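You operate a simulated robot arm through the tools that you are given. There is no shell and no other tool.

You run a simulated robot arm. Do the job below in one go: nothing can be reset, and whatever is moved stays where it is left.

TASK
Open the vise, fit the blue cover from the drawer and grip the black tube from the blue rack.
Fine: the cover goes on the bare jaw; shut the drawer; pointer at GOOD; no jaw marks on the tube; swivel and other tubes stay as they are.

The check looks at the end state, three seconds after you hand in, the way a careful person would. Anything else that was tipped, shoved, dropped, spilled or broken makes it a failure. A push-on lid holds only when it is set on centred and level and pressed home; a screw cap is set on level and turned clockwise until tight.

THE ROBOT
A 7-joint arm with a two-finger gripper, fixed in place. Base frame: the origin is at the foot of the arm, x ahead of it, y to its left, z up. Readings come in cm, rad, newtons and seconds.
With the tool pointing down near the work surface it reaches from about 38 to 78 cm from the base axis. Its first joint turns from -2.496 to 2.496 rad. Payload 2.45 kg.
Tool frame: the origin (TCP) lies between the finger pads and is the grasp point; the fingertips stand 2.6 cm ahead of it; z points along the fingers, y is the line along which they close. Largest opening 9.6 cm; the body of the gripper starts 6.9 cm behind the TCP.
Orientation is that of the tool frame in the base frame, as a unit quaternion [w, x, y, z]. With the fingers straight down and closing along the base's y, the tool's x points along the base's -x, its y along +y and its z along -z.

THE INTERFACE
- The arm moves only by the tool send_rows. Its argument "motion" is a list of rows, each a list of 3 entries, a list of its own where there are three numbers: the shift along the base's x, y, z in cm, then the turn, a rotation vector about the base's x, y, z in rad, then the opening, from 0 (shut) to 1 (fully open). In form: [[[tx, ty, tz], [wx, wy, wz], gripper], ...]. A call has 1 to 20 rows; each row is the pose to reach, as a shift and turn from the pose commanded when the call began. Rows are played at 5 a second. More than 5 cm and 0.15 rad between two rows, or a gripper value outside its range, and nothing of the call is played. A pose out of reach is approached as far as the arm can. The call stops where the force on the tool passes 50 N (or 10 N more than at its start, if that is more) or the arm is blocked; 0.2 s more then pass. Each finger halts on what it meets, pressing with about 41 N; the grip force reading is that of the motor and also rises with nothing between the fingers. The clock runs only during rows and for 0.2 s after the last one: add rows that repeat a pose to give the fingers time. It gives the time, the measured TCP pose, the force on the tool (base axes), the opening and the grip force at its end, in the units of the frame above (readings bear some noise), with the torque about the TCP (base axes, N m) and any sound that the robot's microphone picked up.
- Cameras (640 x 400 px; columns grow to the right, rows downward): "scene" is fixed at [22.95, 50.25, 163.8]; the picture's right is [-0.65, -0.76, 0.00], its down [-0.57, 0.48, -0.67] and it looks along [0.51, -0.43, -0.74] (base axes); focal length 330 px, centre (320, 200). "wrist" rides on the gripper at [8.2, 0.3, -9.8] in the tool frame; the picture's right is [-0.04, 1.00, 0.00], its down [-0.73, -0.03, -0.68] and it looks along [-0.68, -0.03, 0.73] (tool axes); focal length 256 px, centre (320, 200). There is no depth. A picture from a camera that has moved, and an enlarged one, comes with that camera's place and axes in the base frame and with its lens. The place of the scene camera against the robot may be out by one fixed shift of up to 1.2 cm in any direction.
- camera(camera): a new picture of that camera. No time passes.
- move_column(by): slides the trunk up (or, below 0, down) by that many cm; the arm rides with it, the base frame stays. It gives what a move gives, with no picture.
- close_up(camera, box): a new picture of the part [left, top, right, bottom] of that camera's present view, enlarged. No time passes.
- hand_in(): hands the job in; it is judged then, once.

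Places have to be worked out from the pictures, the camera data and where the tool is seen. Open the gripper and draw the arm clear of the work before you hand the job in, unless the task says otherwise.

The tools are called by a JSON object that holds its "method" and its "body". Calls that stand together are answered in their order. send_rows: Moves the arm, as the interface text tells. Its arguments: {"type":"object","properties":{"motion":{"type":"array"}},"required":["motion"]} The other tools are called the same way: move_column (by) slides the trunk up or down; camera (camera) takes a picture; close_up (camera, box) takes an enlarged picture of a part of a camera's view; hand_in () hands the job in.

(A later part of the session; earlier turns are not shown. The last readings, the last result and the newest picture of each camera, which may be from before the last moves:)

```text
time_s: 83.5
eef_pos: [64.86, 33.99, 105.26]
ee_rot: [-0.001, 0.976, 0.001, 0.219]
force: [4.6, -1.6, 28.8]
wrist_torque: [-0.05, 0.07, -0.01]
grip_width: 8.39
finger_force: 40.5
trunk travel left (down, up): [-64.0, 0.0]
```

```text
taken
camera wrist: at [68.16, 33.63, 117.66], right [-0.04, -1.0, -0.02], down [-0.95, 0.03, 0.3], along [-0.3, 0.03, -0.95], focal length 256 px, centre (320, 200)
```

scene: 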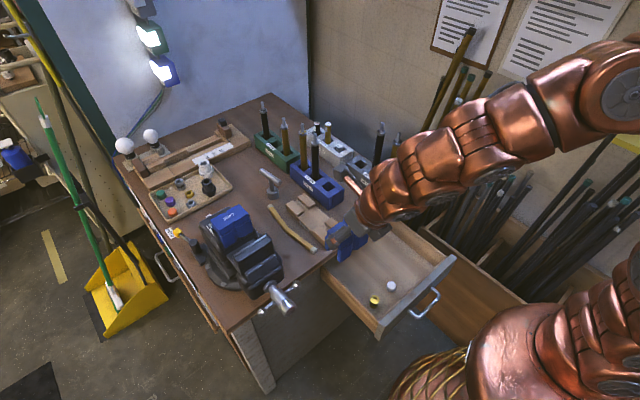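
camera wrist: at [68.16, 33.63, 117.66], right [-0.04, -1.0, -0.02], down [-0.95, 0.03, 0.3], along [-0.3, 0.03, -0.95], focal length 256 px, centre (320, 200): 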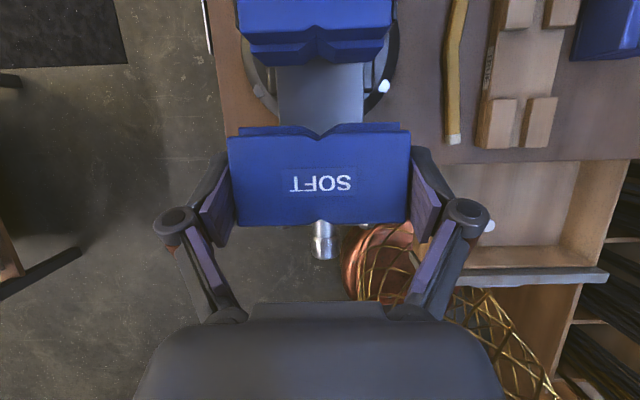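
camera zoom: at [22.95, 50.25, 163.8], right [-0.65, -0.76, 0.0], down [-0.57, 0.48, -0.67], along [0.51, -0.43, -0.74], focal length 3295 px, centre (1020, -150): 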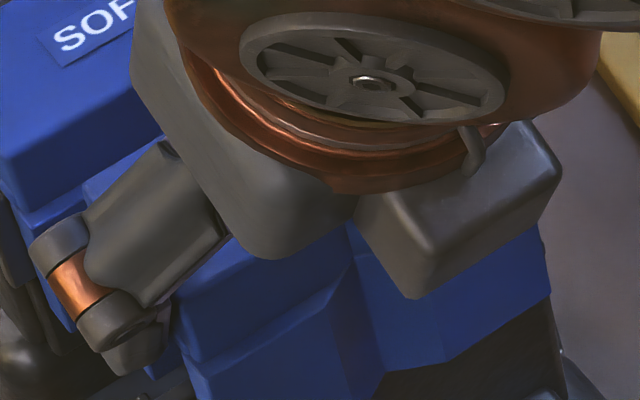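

Contact at leg bottoms (29 N); the torque places it at about TCP−1.2 cm, i.e. the rear leg on the jaw's rear edge. I lift slightly, shift 0.2 cm toward me and try again.

{"method": "send_rows", "body": {"motion": [[[0, 0, 0.6], [0, 0, 0], 0.7], [[-0.2, 0, 0.6], [0, 0, 0], 0.7], [[-0.2, 0, 0.2], [0, 0, 0], 0.7], [[-0.2, 0, 0], [0, 0, 0], 0.7], [[-0.2, 0, -0.2], [0, 0, 0], 0.7], [[-0.2, 0, -0.4], [0, 0, 0], 0.7]]}}

```text
time_s: 84.9
eef_pos: [64.77, 33.98, 104.51]
ee_rot: [0.001, 0.977, 0.0, 0.215]
force: [-0.9, -0.3, -1.4]
wrist_torque: [0.0, 0.0, -0.01]
grip_width: 8.3
finger_force: 40.9
trunk travel left (down, up): [-64.0, 0.0]
```

It dropped past the jaw top with no force — the slot is engaged. Continue lowering.

{"method": "send_rows", "body": {"motion": [[[0, 0, -0.4], [0, 0, 0], 0.7], [[0, 0, -0.8], [0, 0, 0], 0.7], [[0, 0, -1.2], [0, 0, 0], 0.7], [[0, 0, -1.6], [0, 0, 0], 0.7], [[0, 0, -2.0], [0, 0, 0], 0.7], [[0, 0, -2.4], [0, 0, 0], 0.7]]}}

{"method": "camera", "body": {"camera": "wrist"}}

{"method": "close_up", "body": {"camera": "scene", "box": [205, 190, 295, 265]}}

```text
time_s: 86.3
eef_pos: [64.74, 33.99, 102.12]
ee_rot: [0.001, 0.977, 0.0, 0.215]
force: [-0.1, -0.3, -1.2]
wrist_torque: [0.01, -0.01, 0.0]
grip_width: 8.29
finger_force: 40.9
trunk travel left (down, up): [-64.0, 0.0]
```

```text
taken
camera wrist: at [67.98, 33.67, 114.52], right [-0.04, -1.0, -0.01], down [-0.95, 0.03, 0.31], along [-0.31, 0.03, -0.95], focal length 256 px, centre (320, 200)
```

wrist: 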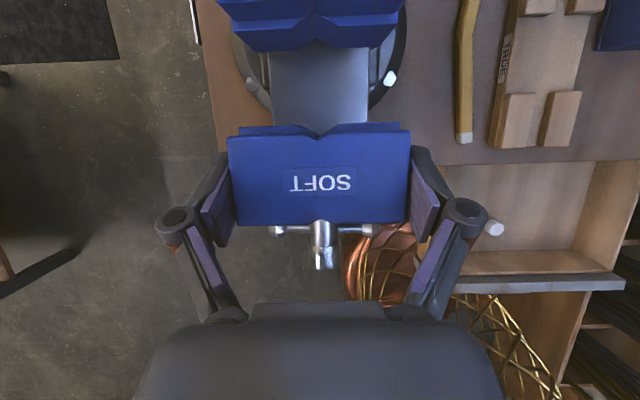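

```text
5.33 times, centred on (250, 228) of scene
camera zoom: at [22.95, 50.25, 163.8], right [-0.65, -0.76, 0.0], down [-0.57, 0.48, -0.67], along [0.51, -0.43, -0.74], focal length 1757 px, centre (693, 53)
```

zoom: 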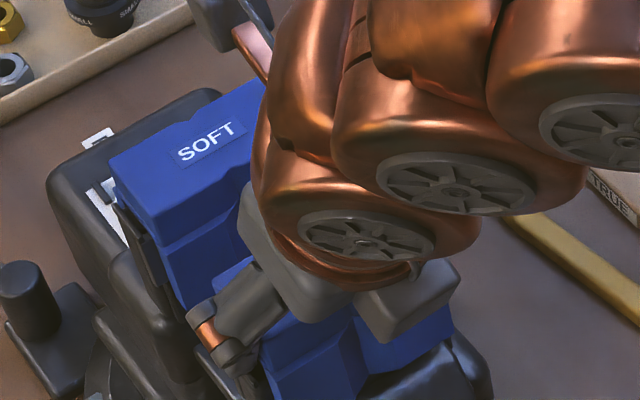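

No resistance yet. I lower on in 0.2 cm steps until it seats or the fingers meet the rails.

{"method": "send_rows", "body": {"motion": [[[0, 0, -0.2], [0, 0, 0], 0.7], [[0, 0, -0.4], [0, 0, 0], 0.7], [[0, 0, -0.6], [0, 0, 0], 0.7], [[0, 0, -0.8], [0, 0, 0], 0.7], [[0, 0, -1.0], [0, 0, 0], 0.7]]}}

{"method": "close_up", "body": {"camera": "scene", "box": [205, 190, 295, 265]}}

```text
time_s: 87.4
eef_pos: [64.83, 34.07, 101.79]
ee_rot: [-0.003, 0.975, 0.0, 0.221]
force: [-9.4, -5.5, 18.5]
wrist_torque: [-0.62, 0.83, -0.15]
grip_width: 8.28
finger_force: 40.7
trunk travel left (down, up): [-64.0, 0.0]
stopped in row 5: the force on the tool passed its limit at 53 N (the readings are from after the stop); the commanded pose is now the measured one
```

```text
5.33 times, centred on (250, 228) of scene
camera zoom: at [22.95, 50.25, 163.8], right [-0.65, -0.76, 0.0], down [-0.57, 0.48, -0.67], along [0.51, -0.43, -0.74], focal length 1757 px, centre (693, 53)
```

zoom: 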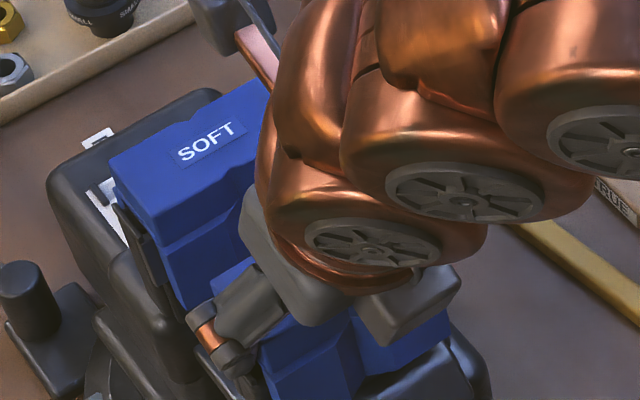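

Contact at TCP z≈101.8, putting the cover top at ≈101.9 — level with the far cover (≈101.7), so it's essentially seated. I release and lift to inspect.

{"method": "send_rows", "body": {"motion": [[[0, 0, 0.1], [0, 0, 0], 0.85], [[0, 0, 0.1], [0, 0, 0], 0.95], [[0, 0, 0.1], [0, 0, 0], 1], [[-0.5, 0, 2], [0, 0, 0], 1], [[-1, 0, 5], [0, 0, 0], 1], [[-2, 0, 7.5], [0, 0, 0], 1], [[-2, 0, 7.5], [0, 0, 0], 1]]}}

{"method": "camera", "body": {"camera": "wrist"}}

{"method": "close_up", "body": {"camera": "wrist", "box": [220, 0, 420, 240]}}

{"method": "close_up", "body": {"camera": "scene", "box": [205, 190, 295, 265]}}

```text
time_s: 89.0
eef_pos: [62.81, 34.01, 109.14]
ee_rot: [-0.002, 0.976, 0.0, 0.219]
force: [-0.1, 0.4, -0.2]
wrist_torque: [0.03, -0.01, 0.02]
grip_width: 9.56
finger_force: 0.0
trunk travel left (down, up): [-64.0, 0.0]
```

```text
taken
camera wrist: at [65.99, 33.74, 121.54], right [-0.03, -1.0, -0.02], down [-0.95, 0.03, 0.3], along [-0.3, 0.03, -0.95], focal length 256 px, centre (320, 200)
```

wrist: 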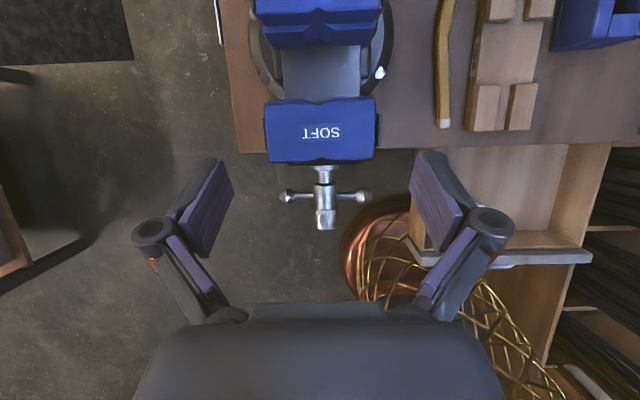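

```text
1.67 times, centred on (320, 120) of wrist
camera zoom: at [65.99, 33.74, 121.54], right [-0.03, -1.0, -0.02], down [-0.95, 0.03, 0.3], along [-0.3, 0.03, -0.95], focal length 427 px, centre (320, 333)
```

zoom: 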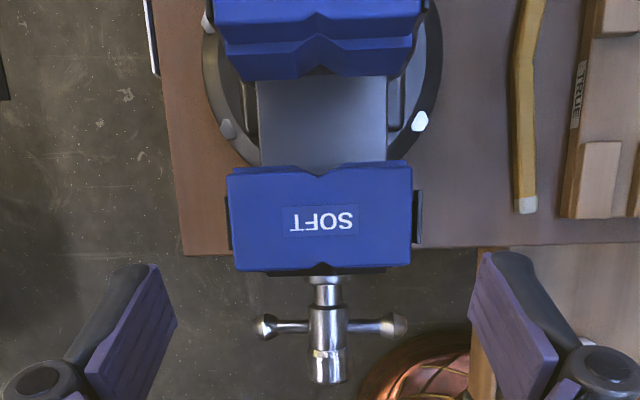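

```text
5.33 times, centred on (250, 228) of scene
camera zoom: at [22.95, 50.25, 163.8], right [-0.65, -0.76, 0.0], down [-0.57, 0.48, -0.67], along [0.51, -0.43, -0.74], focal length 1757 px, centre (693, 53)
```

zoom: 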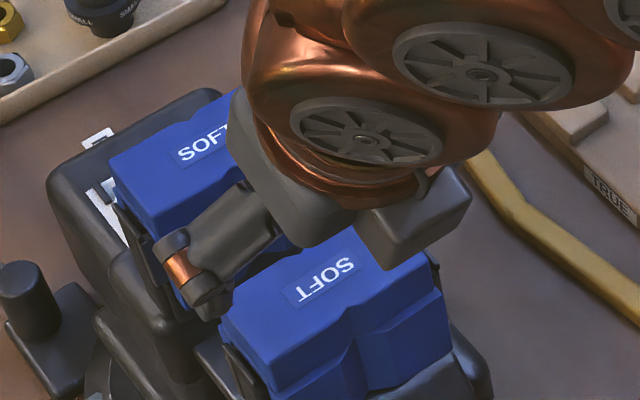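

The cover sits between the rails at the same height as the far one. I'll press it home with closed fingertips at its centre.

{"method": "send_rows", "body": {"motion": [[[0.5, 0.1, 0], [0, 0, 0], 0.5], [[1.1, 0.1, 0], [0, 0, 0], 0], [[1.1, 0.1, 0], [0, 0, 0], 0], [[1.1, 0.1, 0], [0, 0, 0], 0], [[1.1, 0.1, -2], [0, 0, 0], 0], [[1.1, 0.1, -3.8], [0, 0, 0], 0], [[1.1, 0.1, -4.4], [0, 0, 0], 0], [[1.1, 0.1, -4.7], [0, 0, 0], 0], [[1.1, 0.1, -5], [0, 0, 0], 0], [[1.1, 0.1, -5.3], [0, 0, 0], 0], [[1.1, 0.1, -5.6], [0, 0, 0], 0], [[1.1, 0.1, -5.8], [0, 0, 0], 0], [[1.1, 0.1, -6], [0, 0, 0], 0]]}}

{"method": "camera", "body": {"camera": "wrist"}}

```text
time_s: 91.4
eef_pos: [64.2, 34.24, 104.51]
ee_rot: [-0.005, 0.974, 0.001, 0.227]
force: [-4.2, -5.2, 24.7]
wrist_torque: [-0.11, 0.12, -0.12]
grip_width: 0.6
finger_force: 28.3
trunk travel left (down, up): [-64.0, 0.0]
stopped in row 11: the force on the tool passed its limit at 55 N (the readings are from after the stop); the commanded pose is now the measured one
```

```text
taken
camera wrist: at [67.16, 33.83, 116.98], right [-0.03, -1.0, -0.03], down [-0.96, 0.02, 0.29], along [-0.29, 0.04, -0.96], focal length 256 px, centre (320, 200)
```

wrist: 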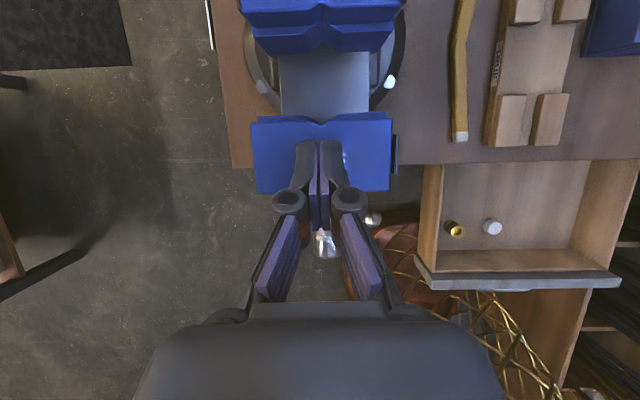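

Pressed with ~50 N and it did not sink further, so it's home. I lift away to the right and look at both covers from the scene camera.

{"method": "send_rows", "body": {"motion": [[[0, 0, 1], [0, 0, 0], 0], [[-1, 0, 4], [0, 0, 0], 0], [[-4, -2, 6], [0, 0, 0], 0], [[-7, -5, 7], [0, 0, 0], 0], [[-9, -9, 7], [0, 0, 0], 0], [[-10, -13.5, 7], [0, 0, 0], 0], [[-11, -18, 7], [0, 0, 0], 0], [[-12, -22.5, 7], [0, 0, 0], 0]]}}

{"method": "close_up", "body": {"camera": "scene", "box": [195, 195, 295, 285]}}

{"method": "close_up", "body": {"camera": "scene", "box": [225, 225, 275, 270]}}

{"method": "camera", "body": {"camera": "wrist"}}

```text
time_s: 93.2
eef_pos: [51.88, 11.73, 111.22]
ee_rot: [-0.004, 0.975, 0.001, 0.223]
force: [-0.5, 0.7, -0.7]
wrist_torque: [-0.03, 0.02, -0.03]
grip_width: 0.03
finger_force: 28.7
trunk travel left (down, up): [-64.0, 0.0]
```

```text
4.44 times, centred on (245, 240) of scene
camera zoom: at [22.95, 50.25, 163.8], right [-0.65, -0.76, 0.0], down [-0.57, 0.48, -0.67], along [0.51, -0.43, -0.74], focal length 1464 px, centre (653, 22)
```

zoom: 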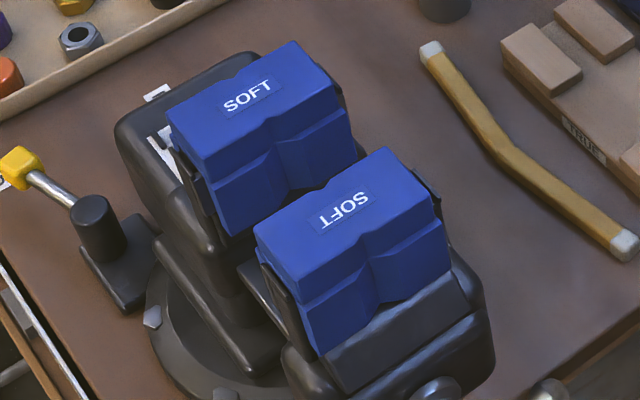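

```text
8.89 times, centred on (250, 248) of scene
camera zoom: at [22.95, 50.25, 163.8], right [-0.65, -0.76, 0.0], down [-0.57, 0.48, -0.67], along [0.51, -0.43, -0.74], focal length 2929 px, centre (942, -222)
```

zoom: 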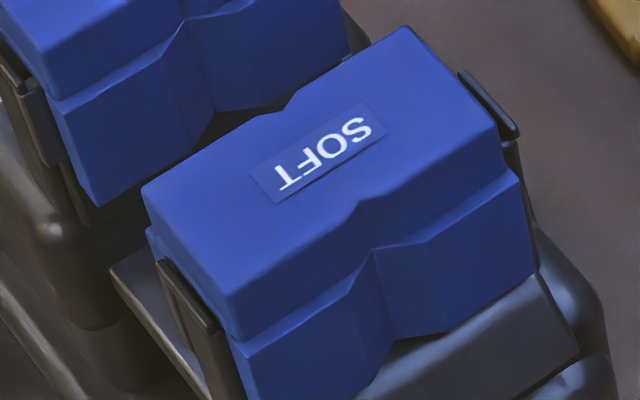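

```text
taken
camera wrist: at [55.07, 11.42, 123.67], right [-0.03, -1.0, -0.02], down [-0.96, 0.02, 0.29], along [-0.29, 0.03, -0.96], focal length 256 px, centre (320, 200)
```

wrist: 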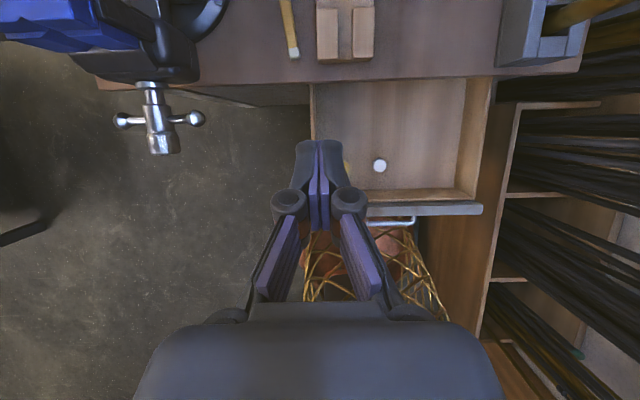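

Both covers now sit alike, level between the rails. Next, shutting the drawer: bring the tool vertical, drop the trunk, and push the front from outside at y≈11 (clear of the handle).

{"method": "send_rows", "body": {"motion": [[[-1, 0, -1], [0, 0.12, 0], 0], [[-2, 0, -2], [0, 0.24, 0], 0], [[-4, 0, -3], [0, 0.36, 0], 0], [[-7, 0, -4], [0, 0.45, 0], 0], [[-11, 0, -4], [0, 0.45, 0], 0], [[-14, 0, -4], [0, 0.45, 0], 0]]}}

{"method": "move_column", "body": {"by": -26}}

{"method": "camera", "body": {"camera": "wrist"}}

{"method": "camera", "body": {"camera": "scene"}}

```text
time_s: 94.6
eef_pos: [38.15, 11.71, 107.17]
ee_rot: [-0.003, 1.0, 0.0, 0.0]
force: [-1.2, 0.4, 0.3]
wrist_torque: [-0.01, 0.06, 0.01]
grip_width: 0.0
finger_force: 28.2
trunk travel left (down, up): [-64.0, 0.0]
```

```text
time_s: 97.2
eef_pos: [38.23, 11.67, 81.16]
ee_rot: [-0.005, 1.0, 0.0, 0.001]
force: [0.4, -0.3, 0.0]
wrist_torque: [-0.03, 0.0, -0.02]
grip_width: 0.01
finger_force: 28.7
trunk travel left (down, up): [-38.0, 26.0]
```

```text
taken
camera wrist: at [46.37, 11.35, 91.08], right [-0.04, -1.0, -0.01], down [-0.73, 0.02, 0.68], along [-0.68, 0.03, -0.73], focal length 256 px, centre (320, 200)
```

wrist: 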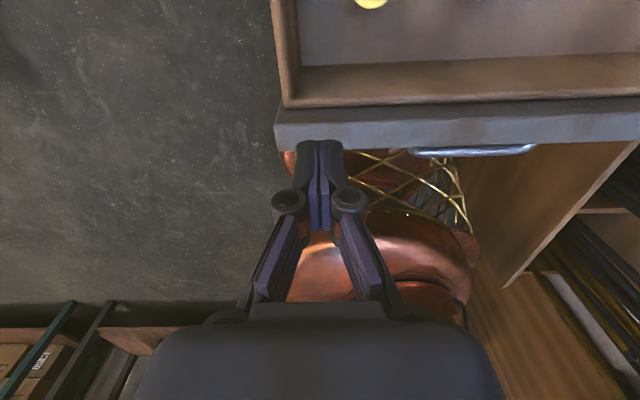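

```text
taken
```

scene: 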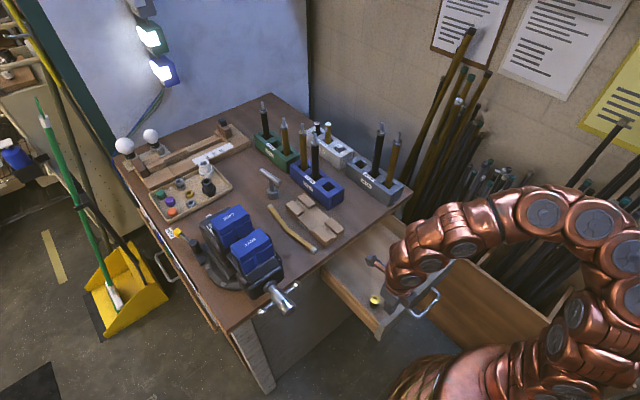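

The drawer front's outer face is near x=35.5. I step back behind it to x≈33.5 and lower the closed fingers.

{"method": "send_rows", "body": {"motion": [[[-2.5, 0, 0], [0, 0, 0], 0], [[-4.7, 0, 0], [0, 0, 0], 0], [[-4.7, 0, -3], [0, 0, 0], 0], [[-4.7, 0, -6], [0, 0, 0], 0], [[-4.7, 0, -8], [0, 0, 0], 0], [[-4.7, 0, -8], [0, 0, 0], 0]]}}

{"method": "camera", "body": {"camera": "wrist"}}

```text
time_s: 98.7
eef_pos: [33.52, 11.53, 73.15]
ee_rot: [-0.004, 1.0, 0.0, 0.0]
force: [0.1, 0.2, 0.3]
wrist_torque: [-0.01, -0.01, 0.01]
grip_width: 0.01
finger_force: 28.2
trunk travel left (down, up): [-38.0, 26.0]
```

```text
taken
camera wrist: at [41.63, 11.25, 83.08], right [-0.04, -1.0, -0.01], down [-0.73, 0.02, 0.68], along [-0.68, 0.03, -0.73], focal length 256 px, centre (320, 200)
```

wrist: 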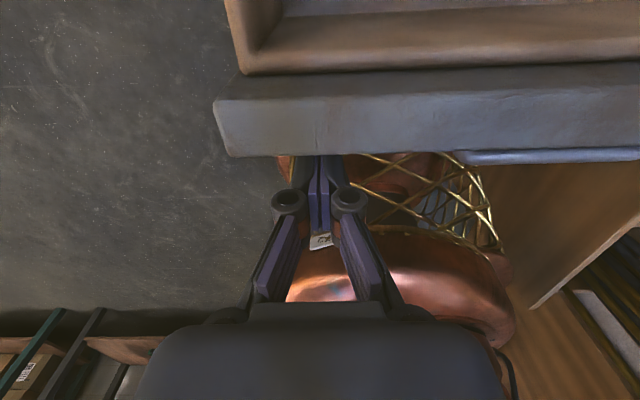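

Fingers are behind the front. Push the drawer in about 15.5 cm.

{"method": "send_rows", "body": {"motion": [[[0.6, 0, 0], [0, 0, 0], 0], [[1.4, 0, 0], [0, 0, 0], 0], [[2.4, 0, 0], [0, 0, 0], 0], [[3.4, 0, 0], [0, 0, 0], 0], [[4.4, 0, 0], [0, 0, 0], 0], [[5.4, 0, 0], [0, 0, 0], 0], [[6.4, 0, 0], [0, 0, 0], 0], [[7.4, 0, 0], [0, 0, 0], 0], [[8.4, 0, 0], [0, 0, 0], 0], [[9.4, 0, 0], [0, 0, 0], 0], [[10.4, 0, 0], [0, 0, 0], 0], [[11.4, 0, 0], [0, 0, 0], 0], [[12.4, 0, 0], [0, 0, 0], 0], [[13.4, 0, 0], [0, 0, 0], 0], [[14.4, 0, 0], [0, 0, 0], 0], [[15.4, 0, 0], [0, 0, 0], 0]]}}

{"method": "camera", "body": {"camera": "wrist"}}

{"method": "camera", "body": {"camera": "scene"}}

```text
time_s: 102.0
eef_pos: [48.78, 11.79, 73.18]
ee_rot: [-0.005, 1.0, 0.001, 0.0]
force: [0.0, 0.5, 0.7]
wrist_torque: [0.01, 0.02, -0.01]
grip_width: 0.0
finger_force: 29.2
trunk travel left (down, up): [-38.0, 26.0]
```

```text
taken
camera wrist: at [57.09, 11.34, 83.07], right [-0.04, -1.0, -0.01], down [-0.73, 0.02, 0.68], along [-0.68, 0.03, -0.73], focal length 256 px, centre (320, 200)
```

wrist: 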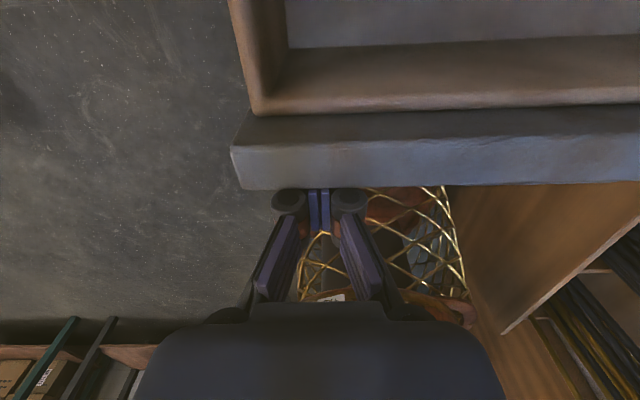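

```text
taken
```

scene: 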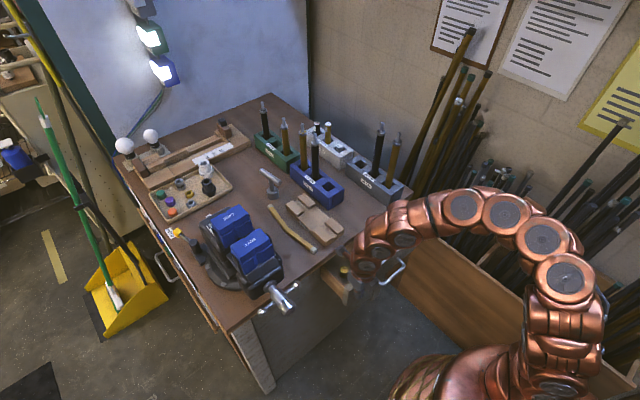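

The drawer is most of the way in (front at x≈50). Now I tilt the tool forward so it stays clear of the bench edge and push the front home.

{"method": "send_rows", "body": {"motion": [[[-1.5, -1, 0], [0, 0, 0], 0], [[-2.5, -2, 0.3], [0, -0.13, 0], 0], [[-2.5, -2, 0.3], [0, -0.26, 0], 0], [[-2.0, -2, 0], [0, -0.39, 0], 0], [[-1.2, -2, -0.2], [0, -0.52, 0], 0], [[-0.2, -2, -0.4], [0, -0.58, 0], 0], [[0.8, -2, -0.6], [0, -0.64, 0], 0], [[1.8, -2, -0.8], [0, -0.7, 0], 0], [[2.8, -2, -0.8], [0, -0.76, 0], 0], [[3.8, -2, -0.8], [0, -0.785, 0], 0], [[4.8, -2, -0.8], [0, -0.785, 0], 0], [[5.8, -2, -0.8], [0, -0.785, 0], 0], [[6.8, -2, -0.8], [0, -0.785, 0], 0], [[7.8, -2, -0.8], [0, -0.785, 0], 0]]}}

{"method": "camera", "body": {"camera": "wrist"}}

{"method": "close_up", "body": {"camera": "scene", "box": [290, 190, 440, 320]}}

```text
time_s: 105.0
eef_pos: [56.72, 9.65, 72.46]
ee_rot: [-0.003, 0.924, 0.002, 0.383]
force: [-0.3, 0.4, 0.2]
wrist_torque: [0.04, -0.01, 0.0]
grip_width: 0.03
finger_force: 28.4
out of reach, approached as far as the arm can: row 5, 6, 7, 8, 9, 10, 11, 12, 13
trunk travel left (down, up): [-38.0, 26.0]
```

```text
taken
camera wrist: at [55.59, 9.37, 85.15], right [-0.02, -1.0, -0.03], down [-1.0, 0.02, -0.04], along [0.04, 0.03, -1.0], focal length 256 px, centre (320, 200)
```

wrist: 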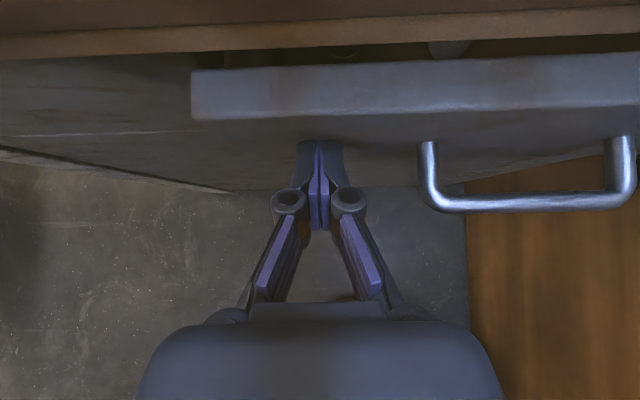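

```text
3.08 times, centred on (365, 255) of scene
camera zoom: at [22.95, 50.25, 163.8], right [-0.65, -0.76, 0.0], down [-0.57, 0.48, -0.67], along [0.51, -0.43, -0.74], focal length 1014 px, centre (182, 31)
```

zoom: 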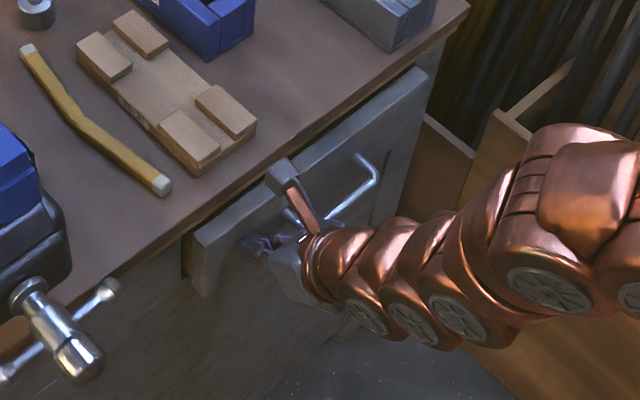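

About 3 cm remains. I push on in small steps until it stops.

{"method": "send_rows", "body": {"motion": [[[0.7, 0, 0], [0, 0, 0], 0], [[1.4, 0, 0], [0, 0, 0], 0], [[2.0, 0, 0], [0, 0, 0], 0], [[2.5, 0, 0], [0, 0, 0], 0], [[3.0, 0, 0], [0, 0, 0], 0], [[3.4, 0, 0], [0, 0, 0], 0], [[3.8, 0, 0], [0, 0, 0], 0], [[4.2, 0, 0], [0, 0, 0], 0]]}}

{"method": "camera", "body": {"camera": "wrist"}}

{"method": "close_up", "body": {"camera": "scene", "box": [290, 190, 440, 320]}}

```text
time_s: 106.5
eef_pos: [59.57, 9.66, 72.29]
ee_rot: [-0.001, 0.925, 0.003, 0.38]
force: [-37.1, 5.3, 18.0]
wrist_torque: [-0.05, -0.14, 0.11]
grip_width: 0.62
finger_force: 28.7
trunk travel left (down, up): [-38.0, 26.0]
stopped in row 7: the force on the tool passed its limit at 59 N (the readings are from after the stop); the commanded pose is now the measured one
```

```text
taken
camera wrist: at [58.54, 9.4, 85.1], right [-0.02, -1.0, -0.03], down [-1.0, 0.02, -0.03], along [0.03, 0.03, -1.0], focal length 256 px, centre (320, 200)
```

wrist: 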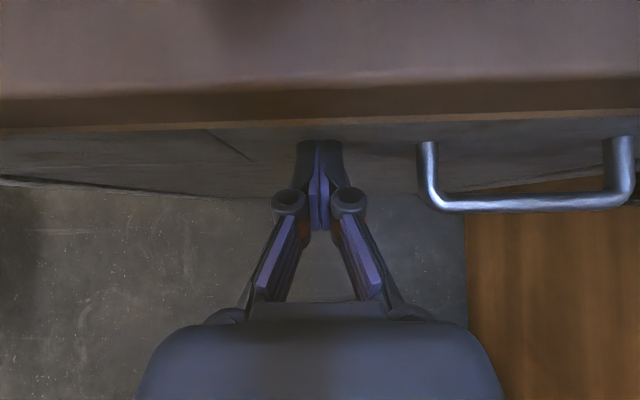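

```text
3.08 times, centred on (365, 255) of scene
camera zoom: at [22.95, 50.25, 163.8], right [-0.65, -0.76, 0.0], down [-0.57, 0.48, -0.67], along [0.51, -0.43, -0.74], focal length 1014 px, centre (182, 31)
```

zoom: 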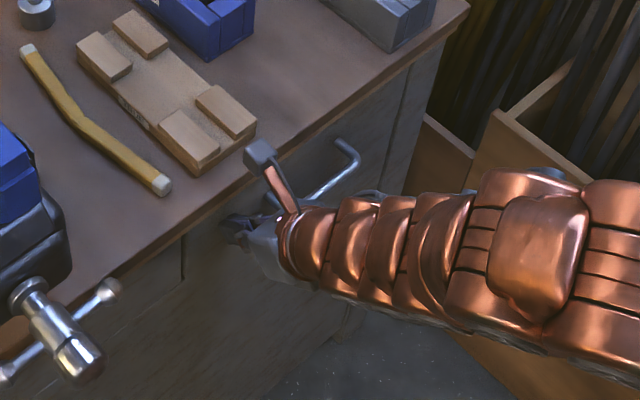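

The drawer is shut flush (front stopped the push). I back off, raise the trunk, and go to a spot above the vise gap for a precise top view of the two V-grooves.

{"method": "send_rows", "body": {"motion": [[[-2, 0, 0], [0, 0, 0], 0], [[-5, 0, 1], [0, 0, 0], 0.3], [[-8, 0, 3], [0, 0, 0], 0.6], [[-8, 0, 6], [0, 0, 0], 1]]}}

{"method": "move_column", "body": {"by": 26}}

{"method": "close_up", "body": {"camera": "scene", "box": [280, 170, 440, 310]}}

```text
time_s: 107.5
eef_pos: [53.67, 10.34, 79.07]
ee_rot: [-0.002, 0.925, 0.002, 0.379]
force: [-0.2, 0.3, -0.1]
wrist_torque: [0.0, -0.02, 0.0]
grip_width: 6.59
finger_force: 0.0
out of reach, approached as far as the arm can: row 2, 3, 4
trunk travel left (down, up): [-38.0, 26.0]
```

```text
time_s: 110.1
eef_pos: [53.72, 10.24, 105.05]
ee_rot: [-0.002, 0.926, 0.001, 0.378]
force: [-0.7, 0.3, -0.2]
wrist_torque: [0.02, -0.01, 0.01]
grip_width: 9.6
finger_force: 0.1
trunk travel left (down, up): [-64.0, 0.0]
```

```text
2.86 times, centred on (360, 240) of scene
camera zoom: at [22.95, 50.25, 163.8], right [-0.65, -0.76, 0.0], down [-0.57, 0.48, -0.67], along [0.51, -0.43, -0.74], focal length 941 px, centre (206, 86)
```

zoom: 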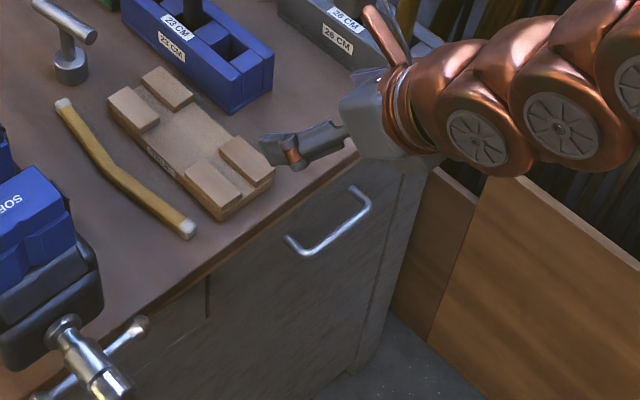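

Drawer flush, nothing else disturbed. Now to a straight-down view over the vise gap.

{"method": "send_rows", "body": {"motion": [[[1, 3, 3], [0, 0, 0], 1], [[3, 7, 5], [0, 0, 0], 1], [[5, 11, 6], [0, 0, 0], 1], [[8, 15, 6.5], [0, 0, 0], 1], [[11, 19, 6.5], [0, 0, 0], 1], [[14, 22.5, 6.5], [0, 0, 0], 1], [[16.5, 24, 6.5], [0, 0, 0], 1], [[17, 24, 6.5], [0, 0, 0], 1]]}}

{"method": "camera", "body": {"camera": "wrist"}}

{"method": "close_up", "body": {"camera": "wrist", "box": [250, 120, 390, 270]}}

{"method": "close_up", "body": {"camera": "wrist", "box": [250, 60, 390, 160]}}

```text
refused: row 4 steps farther than a row can; nothing moved
```

```text
taken
camera wrist: at [52.64, 10.02, 117.82], right [-0.03, -1.0, -0.03], down [-1.0, 0.03, -0.03], along [0.03, 0.03, -1.0], focal length 256 px, centre (320, 200)
```

wrist: 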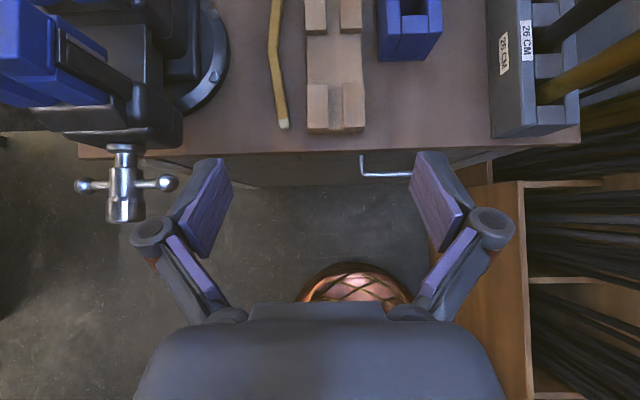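

```text
2.67 times, centred on (320, 195) of wrist
camera zoom: at [52.64, 10.02, 117.82], right [-0.03, -1.0, -0.03], down [-1.0, 0.03, -0.03], along [0.03, 0.03, -1.0], focal length 683 px, centre (320, 213)
```

zoom: 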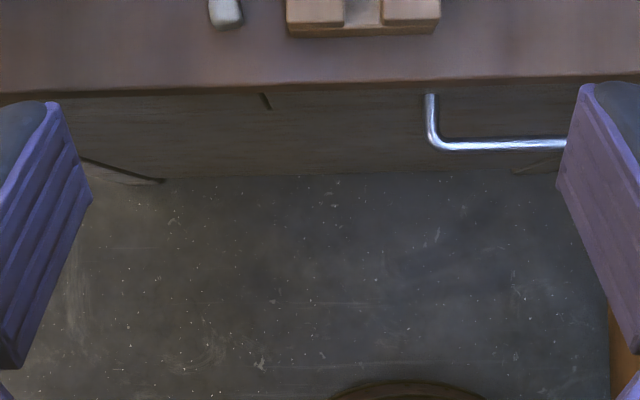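

```text
4.00 times, centred on (320, 110) of wrist
camera zoom: at [52.64, 10.02, 117.82], right [-0.03, -1.0, -0.03], down [-1.0, 0.03, -0.03], along [0.03, 0.03, -1.0], focal length 1024 px, centre (320, 560)
```

zoom: 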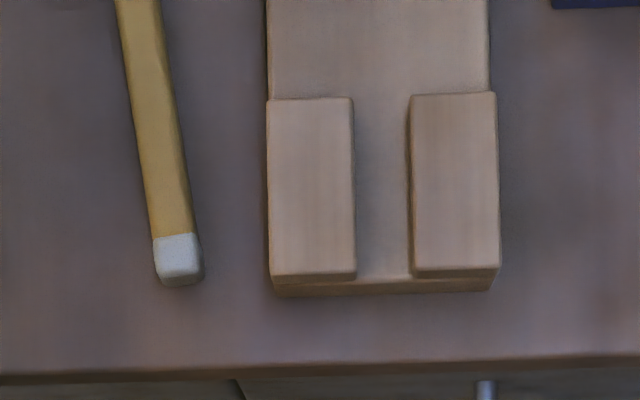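

Step lengths were over the limit; resending with shorter steps.

{"method": "send_rows", "body": {"motion": [[[1, 3, 3], [0, 0, 0], 1], [[2.5, 6, 5], [0, 0, 0], 1], [[4.5, 9.5, 6], [0, 0, 0], 1], [[6.5, 13, 6.5], [0, 0, 0], 1], [[9, 16.5, 6.5], [0, 0, 0], 1], [[11.5, 20, 6.5], [0, 0, 0], 1], [[14.5, 23, 6.5], [0, 0, 0], 1], [[17, 24, 6.5], [0, 0, 0], 1], [[17, 24, 6.5], [0, 0, 0], 1]]}}

{"method": "camera", "body": {"camera": "wrist"}}

{"method": "close_up", "body": {"camera": "wrist", "box": [250, 120, 390, 270]}}

{"method": "close_up", "body": {"camera": "wrist", "box": [250, 60, 390, 160]}}

```text
time_s: 112.1
eef_pos: [70.66, 34.3, 111.54]
ee_rot: [-0.001, 0.926, 0.001, 0.378]
force: [0.1, -0.4, 0.1]
wrist_torque: [0.01, -0.03, 0.01]
grip_width: 9.61
finger_force: 0.1
trunk travel left (down, up): [-64.0, 0.0]
```

```text
taken
camera wrist: at [69.62, 34.02, 124.26], right [-0.03, -1.0, -0.03], down [-1.0, 0.03, -0.03], along [0.03, 0.03, -1.0], focal length 256 px, centre (320, 200)
```

wrist: 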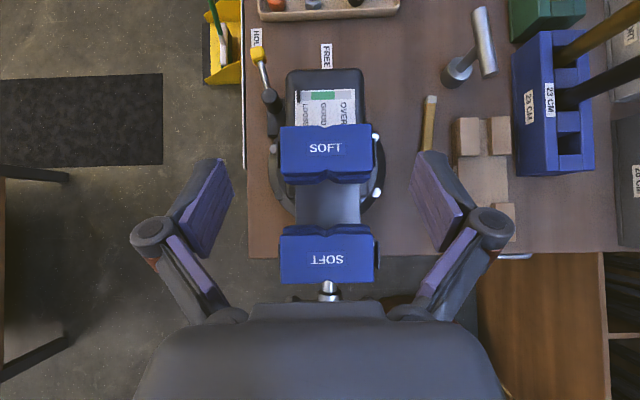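

```text
2.67 times, centred on (320, 195) of wrist
camera zoom: at [69.62, 34.02, 124.26], right [-0.03, -1.0, -0.03], down [-1.0, 0.03, -0.03], along [0.03, 0.03, -1.0], focal length 683 px, centre (320, 213)
```

zoom: 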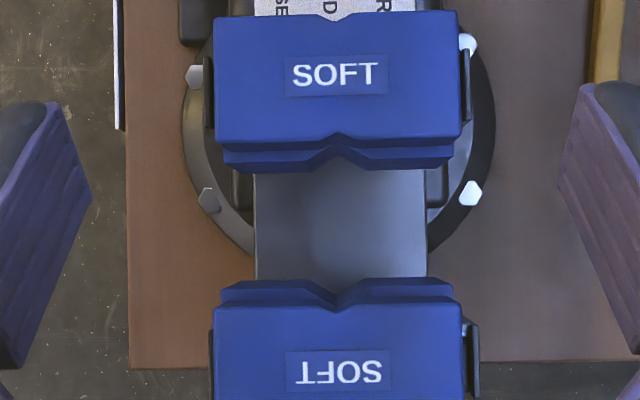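

```text
4.00 times, centred on (320, 110) of wrist
camera zoom: at [69.62, 34.02, 124.26], right [-0.03, -1.0, -0.03], down [-1.0, 0.03, -0.03], along [0.03, 0.03, -1.0], focal length 1024 px, centre (320, 560)
```

zoom: 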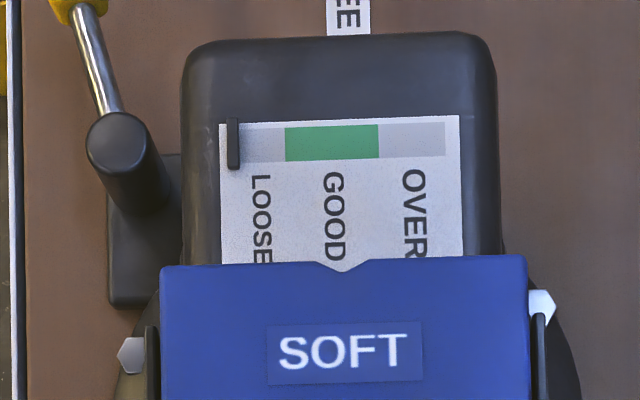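

The gauge reads LOOSE/GOOD/OVER with the pointer at the LOOSE end. Zooming tighter onto the two V faces to measure the gap.

{"method": "close_up", "body": {"camera": "wrist", "box": [275, 165, 385, 245]}}

{"method": "close_up", "body": {"camera": "wrist", "box": [500, 20, 640, 180]}}

```text
5.00 times, centred on (330, 205) of wrist
camera zoom: at [69.62, 34.02, 124.26], right [-0.03, -1.0, -0.03], down [-1.0, 0.03, -0.03], along [0.03, 0.03, -1.0], focal length 1280 px, centre (270, 175)
```

zoom: 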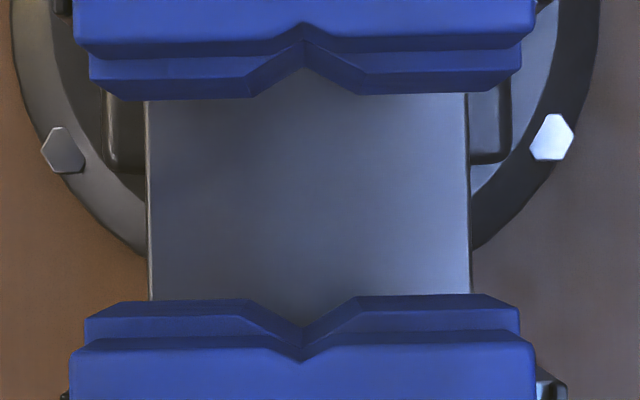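

```text
2.50 times, centred on (570, 100) of wrist
camera zoom: at [69.62, 34.02, 124.26], right [-0.03, -1.0, -0.03], down [-1.0, 0.03, -0.03], along [0.03, 0.03, -1.0], focal length 640 px, centre (-305, 450)
```

zoom: 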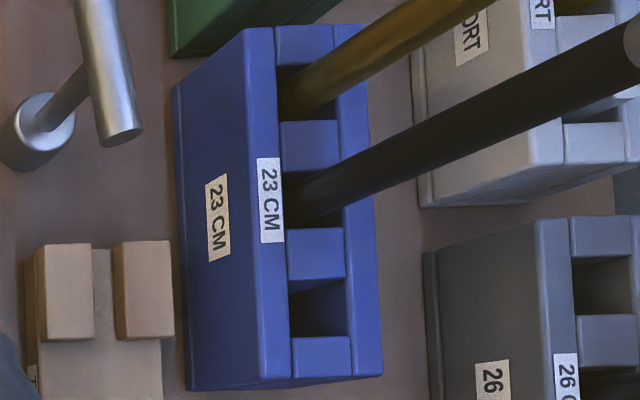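

From this view: apex-to-apex V distance ≈5.9 cm, V about 2.5 wide × 0.66 deep; black tube stands at about (84.3, −1.3), slide top z≈91. I need the tube's exact diameter to pre-close the vise, so I'll go grip it in the rack (no lift) first.

{"method": "send_rows", "body": {"motion": [[[-1, -3.5, 0], [0, -0.03, 0], 1], [[-2, -7.5, 0], [0, -0.06, 0], 0.9], [[-2.5, -11.5, 0], [0, -0.09, 0], 0.8], [[-2.5, -15.5, 0], [0, -0.12, 0], 0.7], [[-2.5, -19.5, 0], [0, -0.15, 0], 0.6], [[-2.5, -23.5, 0], [0, -0.18, 0], 0.6], [[-2.5, -27.5, -1], [0, -0.21, 0], 0.6], [[-2.5, -31.5, -2], [0, -0.24, 0], 0.6], [[-2.5, -35.5, -3], [0, -0.27, 0], 0.6], [[-2.5, -35.5, -7], [0, -0.27, 0], 0.6], [[-2.5, -35.5, -11], [0, -0.27, 0], 0.6], [[-2.5, -35.5, -15], [0, -0.27, 0], 0.6], [[-1.5, -35.5, -17.3], [0, -0.27, 0], 0.6]]}}

{"method": "camera", "body": {"camera": "wrist"}}

{"method": "camera", "body": {"camera": "scene"}}

```text
time_s: 114.9
eef_pos: [69.19, -1.26, 94.22]
ee_rot: [-0.001, 0.866, 0.002, 0.5]
force: [-0.6, 0.3, -0.2]
wrist_torque: [-0.02, -0.03, 0.0]
grip_width: 5.77
finger_force: 0.1
trunk travel left (down, up): [-64.0, 0.0]
```

```text
taken
camera wrist: at [64.76, -1.49, 106.34], right [-0.02, -1.0, -0.03], down [-0.95, 0.03, -0.3], along [0.3, 0.03, -0.95], focal length 256 px, centre (320, 200)
```

wrist: 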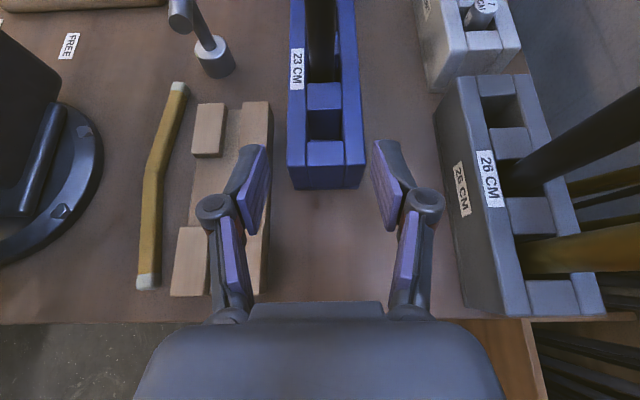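

```text
taken
```

scene: 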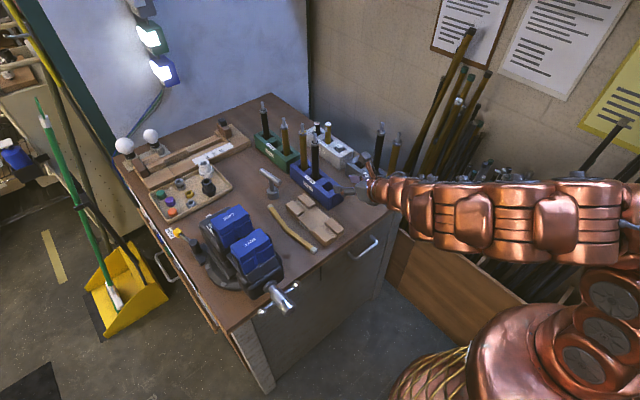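

The tube is straight ahead in y. A zoom to confirm its line before moving in.

{"method": "close_up", "body": {"camera": "wrist", "box": [260, 0, 400, 200]}}

{"method": "close_up", "body": {"camera": "scene", "box": [275, 115, 375, 205]}}

```text
2.00 times, centred on (330, 100) of wrist
camera zoom: at [64.76, -1.49, 106.34], right [-0.02, -1.0, -0.03], down [-0.95, 0.03, -0.3], along [0.3, 0.03, -0.95], focal length 512 px, centre (300, 400)
```

zoom: 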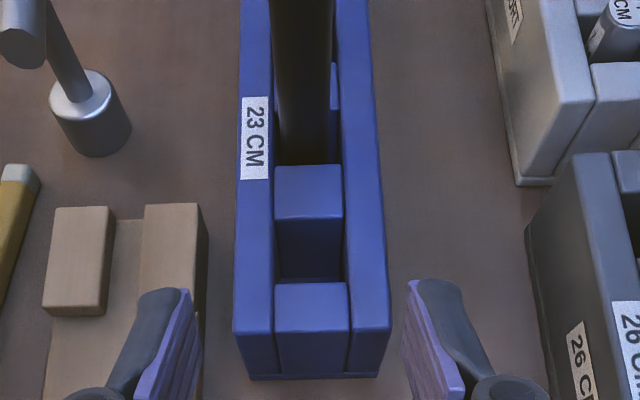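

```text
4.44 times, centred on (325, 160) of scene
camera zoom: at [22.95, 50.25, 163.8], right [-0.65, -0.76, 0.0], down [-0.57, 0.48, -0.67], along [0.51, -0.43, -0.74], focal length 1464 px, centre (298, 378)
```

zoom: 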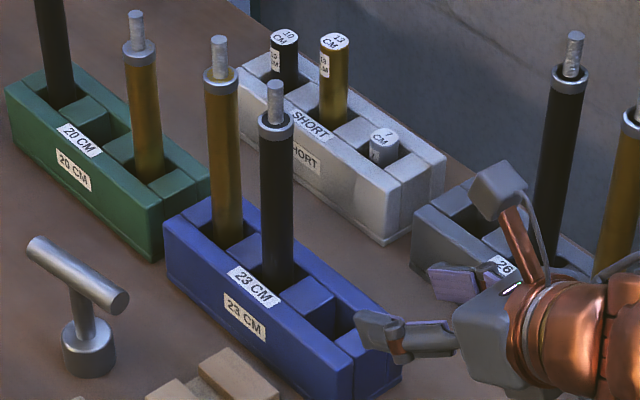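

Tube diameter looks ≈2.5 cm and its centre y≈−1.4. I advance with open fingers around it in two stages.

{"method": "send_rows", "body": {"motion": [[[4, -0.15, 0], [0, 0, 0], 0.6], [[8, -0.15, 0], [0, 0, 0], 0.6], [[11, -0.15, 0], [0, 0, 0], 0.6], [[11, -0.15, 0], [0, 0, 0], 0.6]]}}

{"method": "camera", "body": {"camera": "wrist"}}

{"method": "close_up", "body": {"camera": "scene", "box": [275, 115, 375, 205]}}

```text
time_s: 115.9
eef_pos: [80.31, -1.46, 94.26]
ee_rot: [-0.001, 0.866, 0.002, 0.499]
force: [-0.4, -0.2, -0.8]
wrist_torque: [0.0, -0.05, 0.0]
grip_width: 5.76
finger_force: 0.1
trunk travel left (down, up): [-64.0, 0.0]
```

```text
taken
camera wrist: at [75.85, -1.76, 106.28], right [-0.02, -1.0, -0.03], down [-0.96, 0.03, -0.29], along [0.3, 0.03, -0.95], focal length 256 px, centre (320, 200)
```

wrist: 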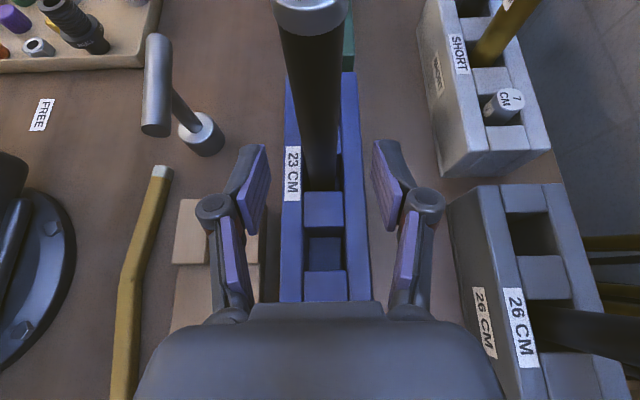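

```text
4.44 times, centred on (325, 160) of scene
camera zoom: at [22.95, 50.25, 163.8], right [-0.65, -0.76, 0.0], down [-0.57, 0.48, -0.67], along [0.51, -0.43, -0.74], focal length 1464 px, centre (298, 378)
```

zoom: 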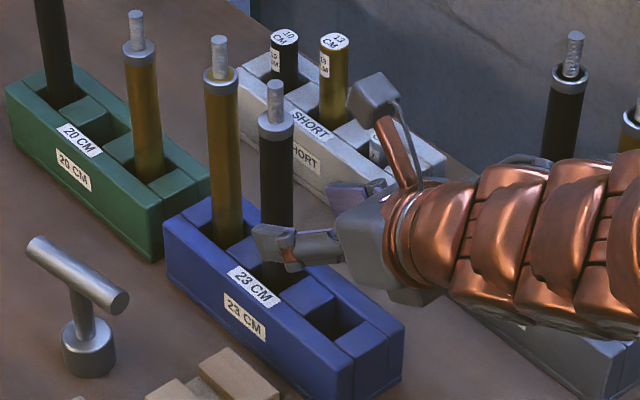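

Tube vertical at y≈−1.4, x≈84.3. I advance the last 3.9 cm and close gently on it to read its diameter.

{"method": "send_rows", "body": {"motion": [[[1.5, 0.05, 0], [0, 0, 0], 0.6], [[3, 0.05, 0], [0, 0, 0], 0.6], [[3.9, 0.05, 0], [0, 0, 0], 0.6], [[3.9, 0.05, 0], [0, 0, 0], 0.4], [[3.9, 0.05, 0], [0, 0, 0], 0.25], [[3.9, 0.05, 0], [0, 0, 0], 0.2], [[3.9, 0.05, 0], [0, 0, 0], 0.2]]}}

{"method": "camera", "body": {"camera": "wrist"}}

{"method": "close_up", "body": {"camera": "scene", "box": [275, 115, 375, 205]}}

```text
time_s: 117.5
eef_pos: [84.07, -1.33, 94.2]
ee_rot: [-0.001, 0.866, 0.002, 0.499]
force: [0.5, -1.0, 0.6]
wrist_torque: [-0.07, -0.01, 0.01]
grip_width: 2.25
finger_force: 40.6
trunk travel left (down, up): [-64.0, 0.0]
```

```text
taken
camera wrist: at [79.67, -1.65, 106.25], right [-0.02, -1.0, -0.03], down [-0.96, 0.03, -0.29], along [0.3, 0.03, -0.95], focal length 256 px, centre (320, 200)
```

wrist: 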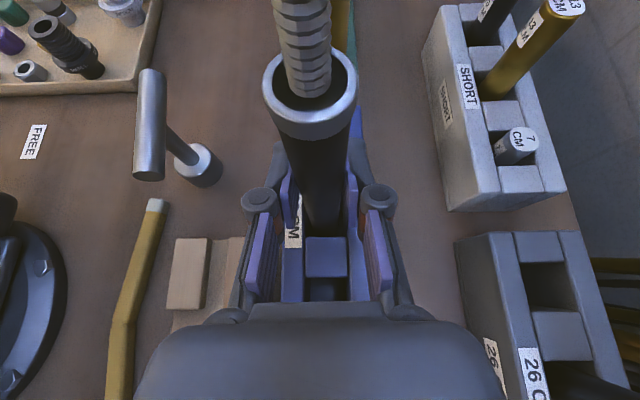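

```text
4.44 times, centred on (325, 160) of scene
camera zoom: at [22.95, 50.25, 163.8], right [-0.65, -0.76, 0.0], down [-0.57, 0.48, -0.67], along [0.51, -0.43, -0.74], focal length 1464 px, centre (298, 378)
```

zoom: 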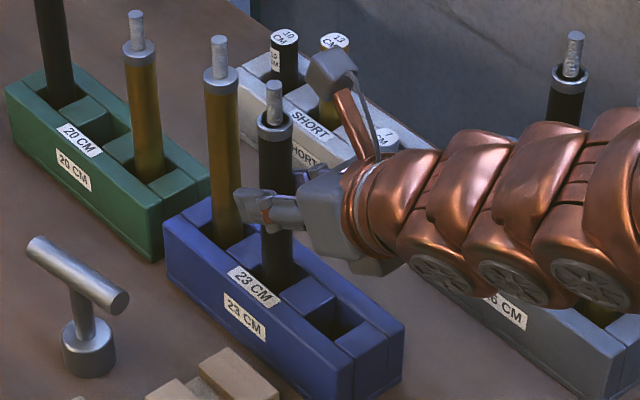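

Tube diameter is 2.25 cm, so the V-apex gap for contact is ≈2.55 cm; I'll pre-close the vise to about 3.1 cm. I release the tube gently, back straight out, and head for the handle.

{"method": "send_rows", "body": {"motion": [[[0, 0, 0], [0, 0, 0], 0.3], [[0, 0, 0], [0, 0, 0], 0.45], [[0, 0, 0], [0, 0, 0], 0.6], [[-1.5, 0, 0], [0, 0, 0], 0.6], [[-4, 0, 0], [0, 0, 0], 0.6], [[-8, 0, 0], [0, 0, 0], 0.6], [[-12, 0, 1], [0, 0, 0], 0.6], [[-15, 0, 4.5], [0, 0, 0], 0.6]]}}

{"method": "close_up", "body": {"camera": "scene", "box": [275, 115, 375, 205]}}

```text
time_s: 119.3
eef_pos: [69.18, -1.12, 98.81]
ee_rot: [-0.003, 0.866, 0.002, 0.499]
force: [0.0, -1.0, -0.3]
wrist_torque: [0.03, -0.02, 0.01]
grip_width: 5.77
finger_force: 0.0
trunk travel left (down, up): [-64.0, 0.0]
```

```text
4.44 times, centred on (325, 160) of scene
camera zoom: at [22.95, 50.25, 163.8], right [-0.65, -0.76, 0.0], down [-0.57, 0.48, -0.67], along [0.51, -0.43, -0.74], focal length 1464 px, centre (298, 378)
```

zoom: 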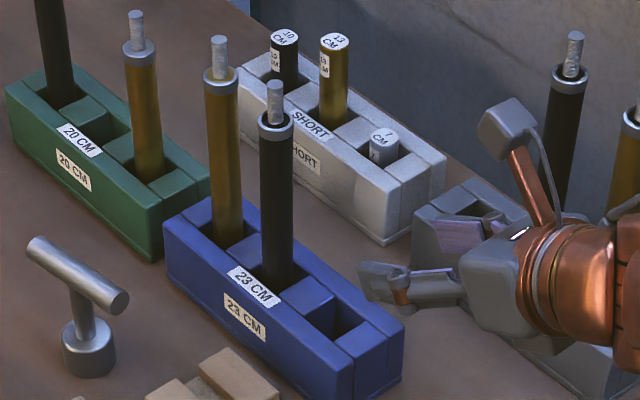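

Tube still upright in its hole. Moving to the vise handle with fingers shutting and the tool levelling to horizontal.

{"method": "send_rows", "body": {"motion": [[[-1, 2, 3], [0, 0, 0], 0.4], [[-2, 5.5, 5.5], [0, 0, 0], 0.2], [[-3.5, 9.5, 6.5], [0, 0, 0], 0], [[-5.5, 13.5, 6.5], [0, 0, 0], 0], [[-8, 17.5, 6.5], [0, 0, 0], 0], [[-10.5, 21.5, 6], [0, 0, 0], 0], [[-13, 25.5, 5.5], [0, 0, 0], 0], [[-15, 29, 5], [0, 0, 0], 0], [[-17, 31, 4], [0, 0, 0], 0], [[-19, 31.4, 2], [0, -0.13, 0], 0], [[-20, 31.4, -1], [0, -0.26, 0], 0], [[-20, 31.4, -4], [0, -0.39, 0], 0], [[-20, 31.4, -7], [0, -0.5236, 0], 0], [[-20, 31.4, -7], [0, -0.5236, 0], 0]]}}

{"method": "camera", "body": {"camera": "wrist"}}

{"method": "close_up", "body": {"camera": "scene", "box": [200, 210, 330, 330]}}

```text
time_s: 122.3
eef_pos: [49.06, 30.14, 91.75]
ee_rot: [-0.001, 0.706, 0.003, 0.708]
force: [0.3, 0.3, -0.9]
wrist_torque: [0.0, 0.0, 0.0]
grip_width: 0.0
finger_force: 28.7
out of reach, approached as far as the arm can: row 10
trunk travel left (down, up): [-64.0, 0.0]
```

```text
taken
camera wrist: at [39.25, 29.85, 99.89], right [0.0, -1.0, -0.04], down [-0.68, 0.03, -0.73], along [0.74, 0.03, -0.68], focal length 256 px, centre (320, 200)
```

wrist: 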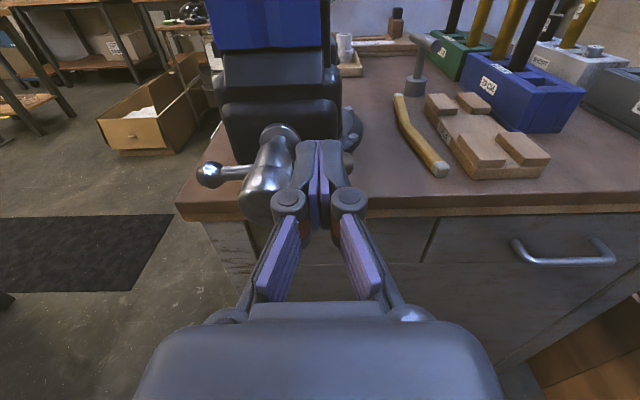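

```text
3.33 times, centred on (265, 270) of scene
camera zoom: at [22.95, 50.25, 163.8], right [-0.65, -0.76, 0.0], down [-0.57, 0.48, -0.67], along [0.51, -0.43, -0.74], focal length 1098 px, centre (503, -33)
```

zoom: 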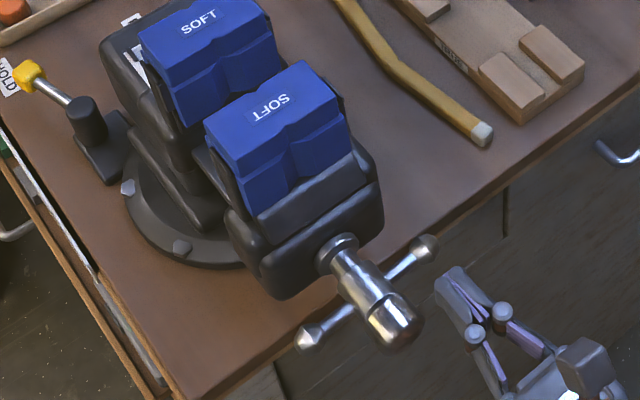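

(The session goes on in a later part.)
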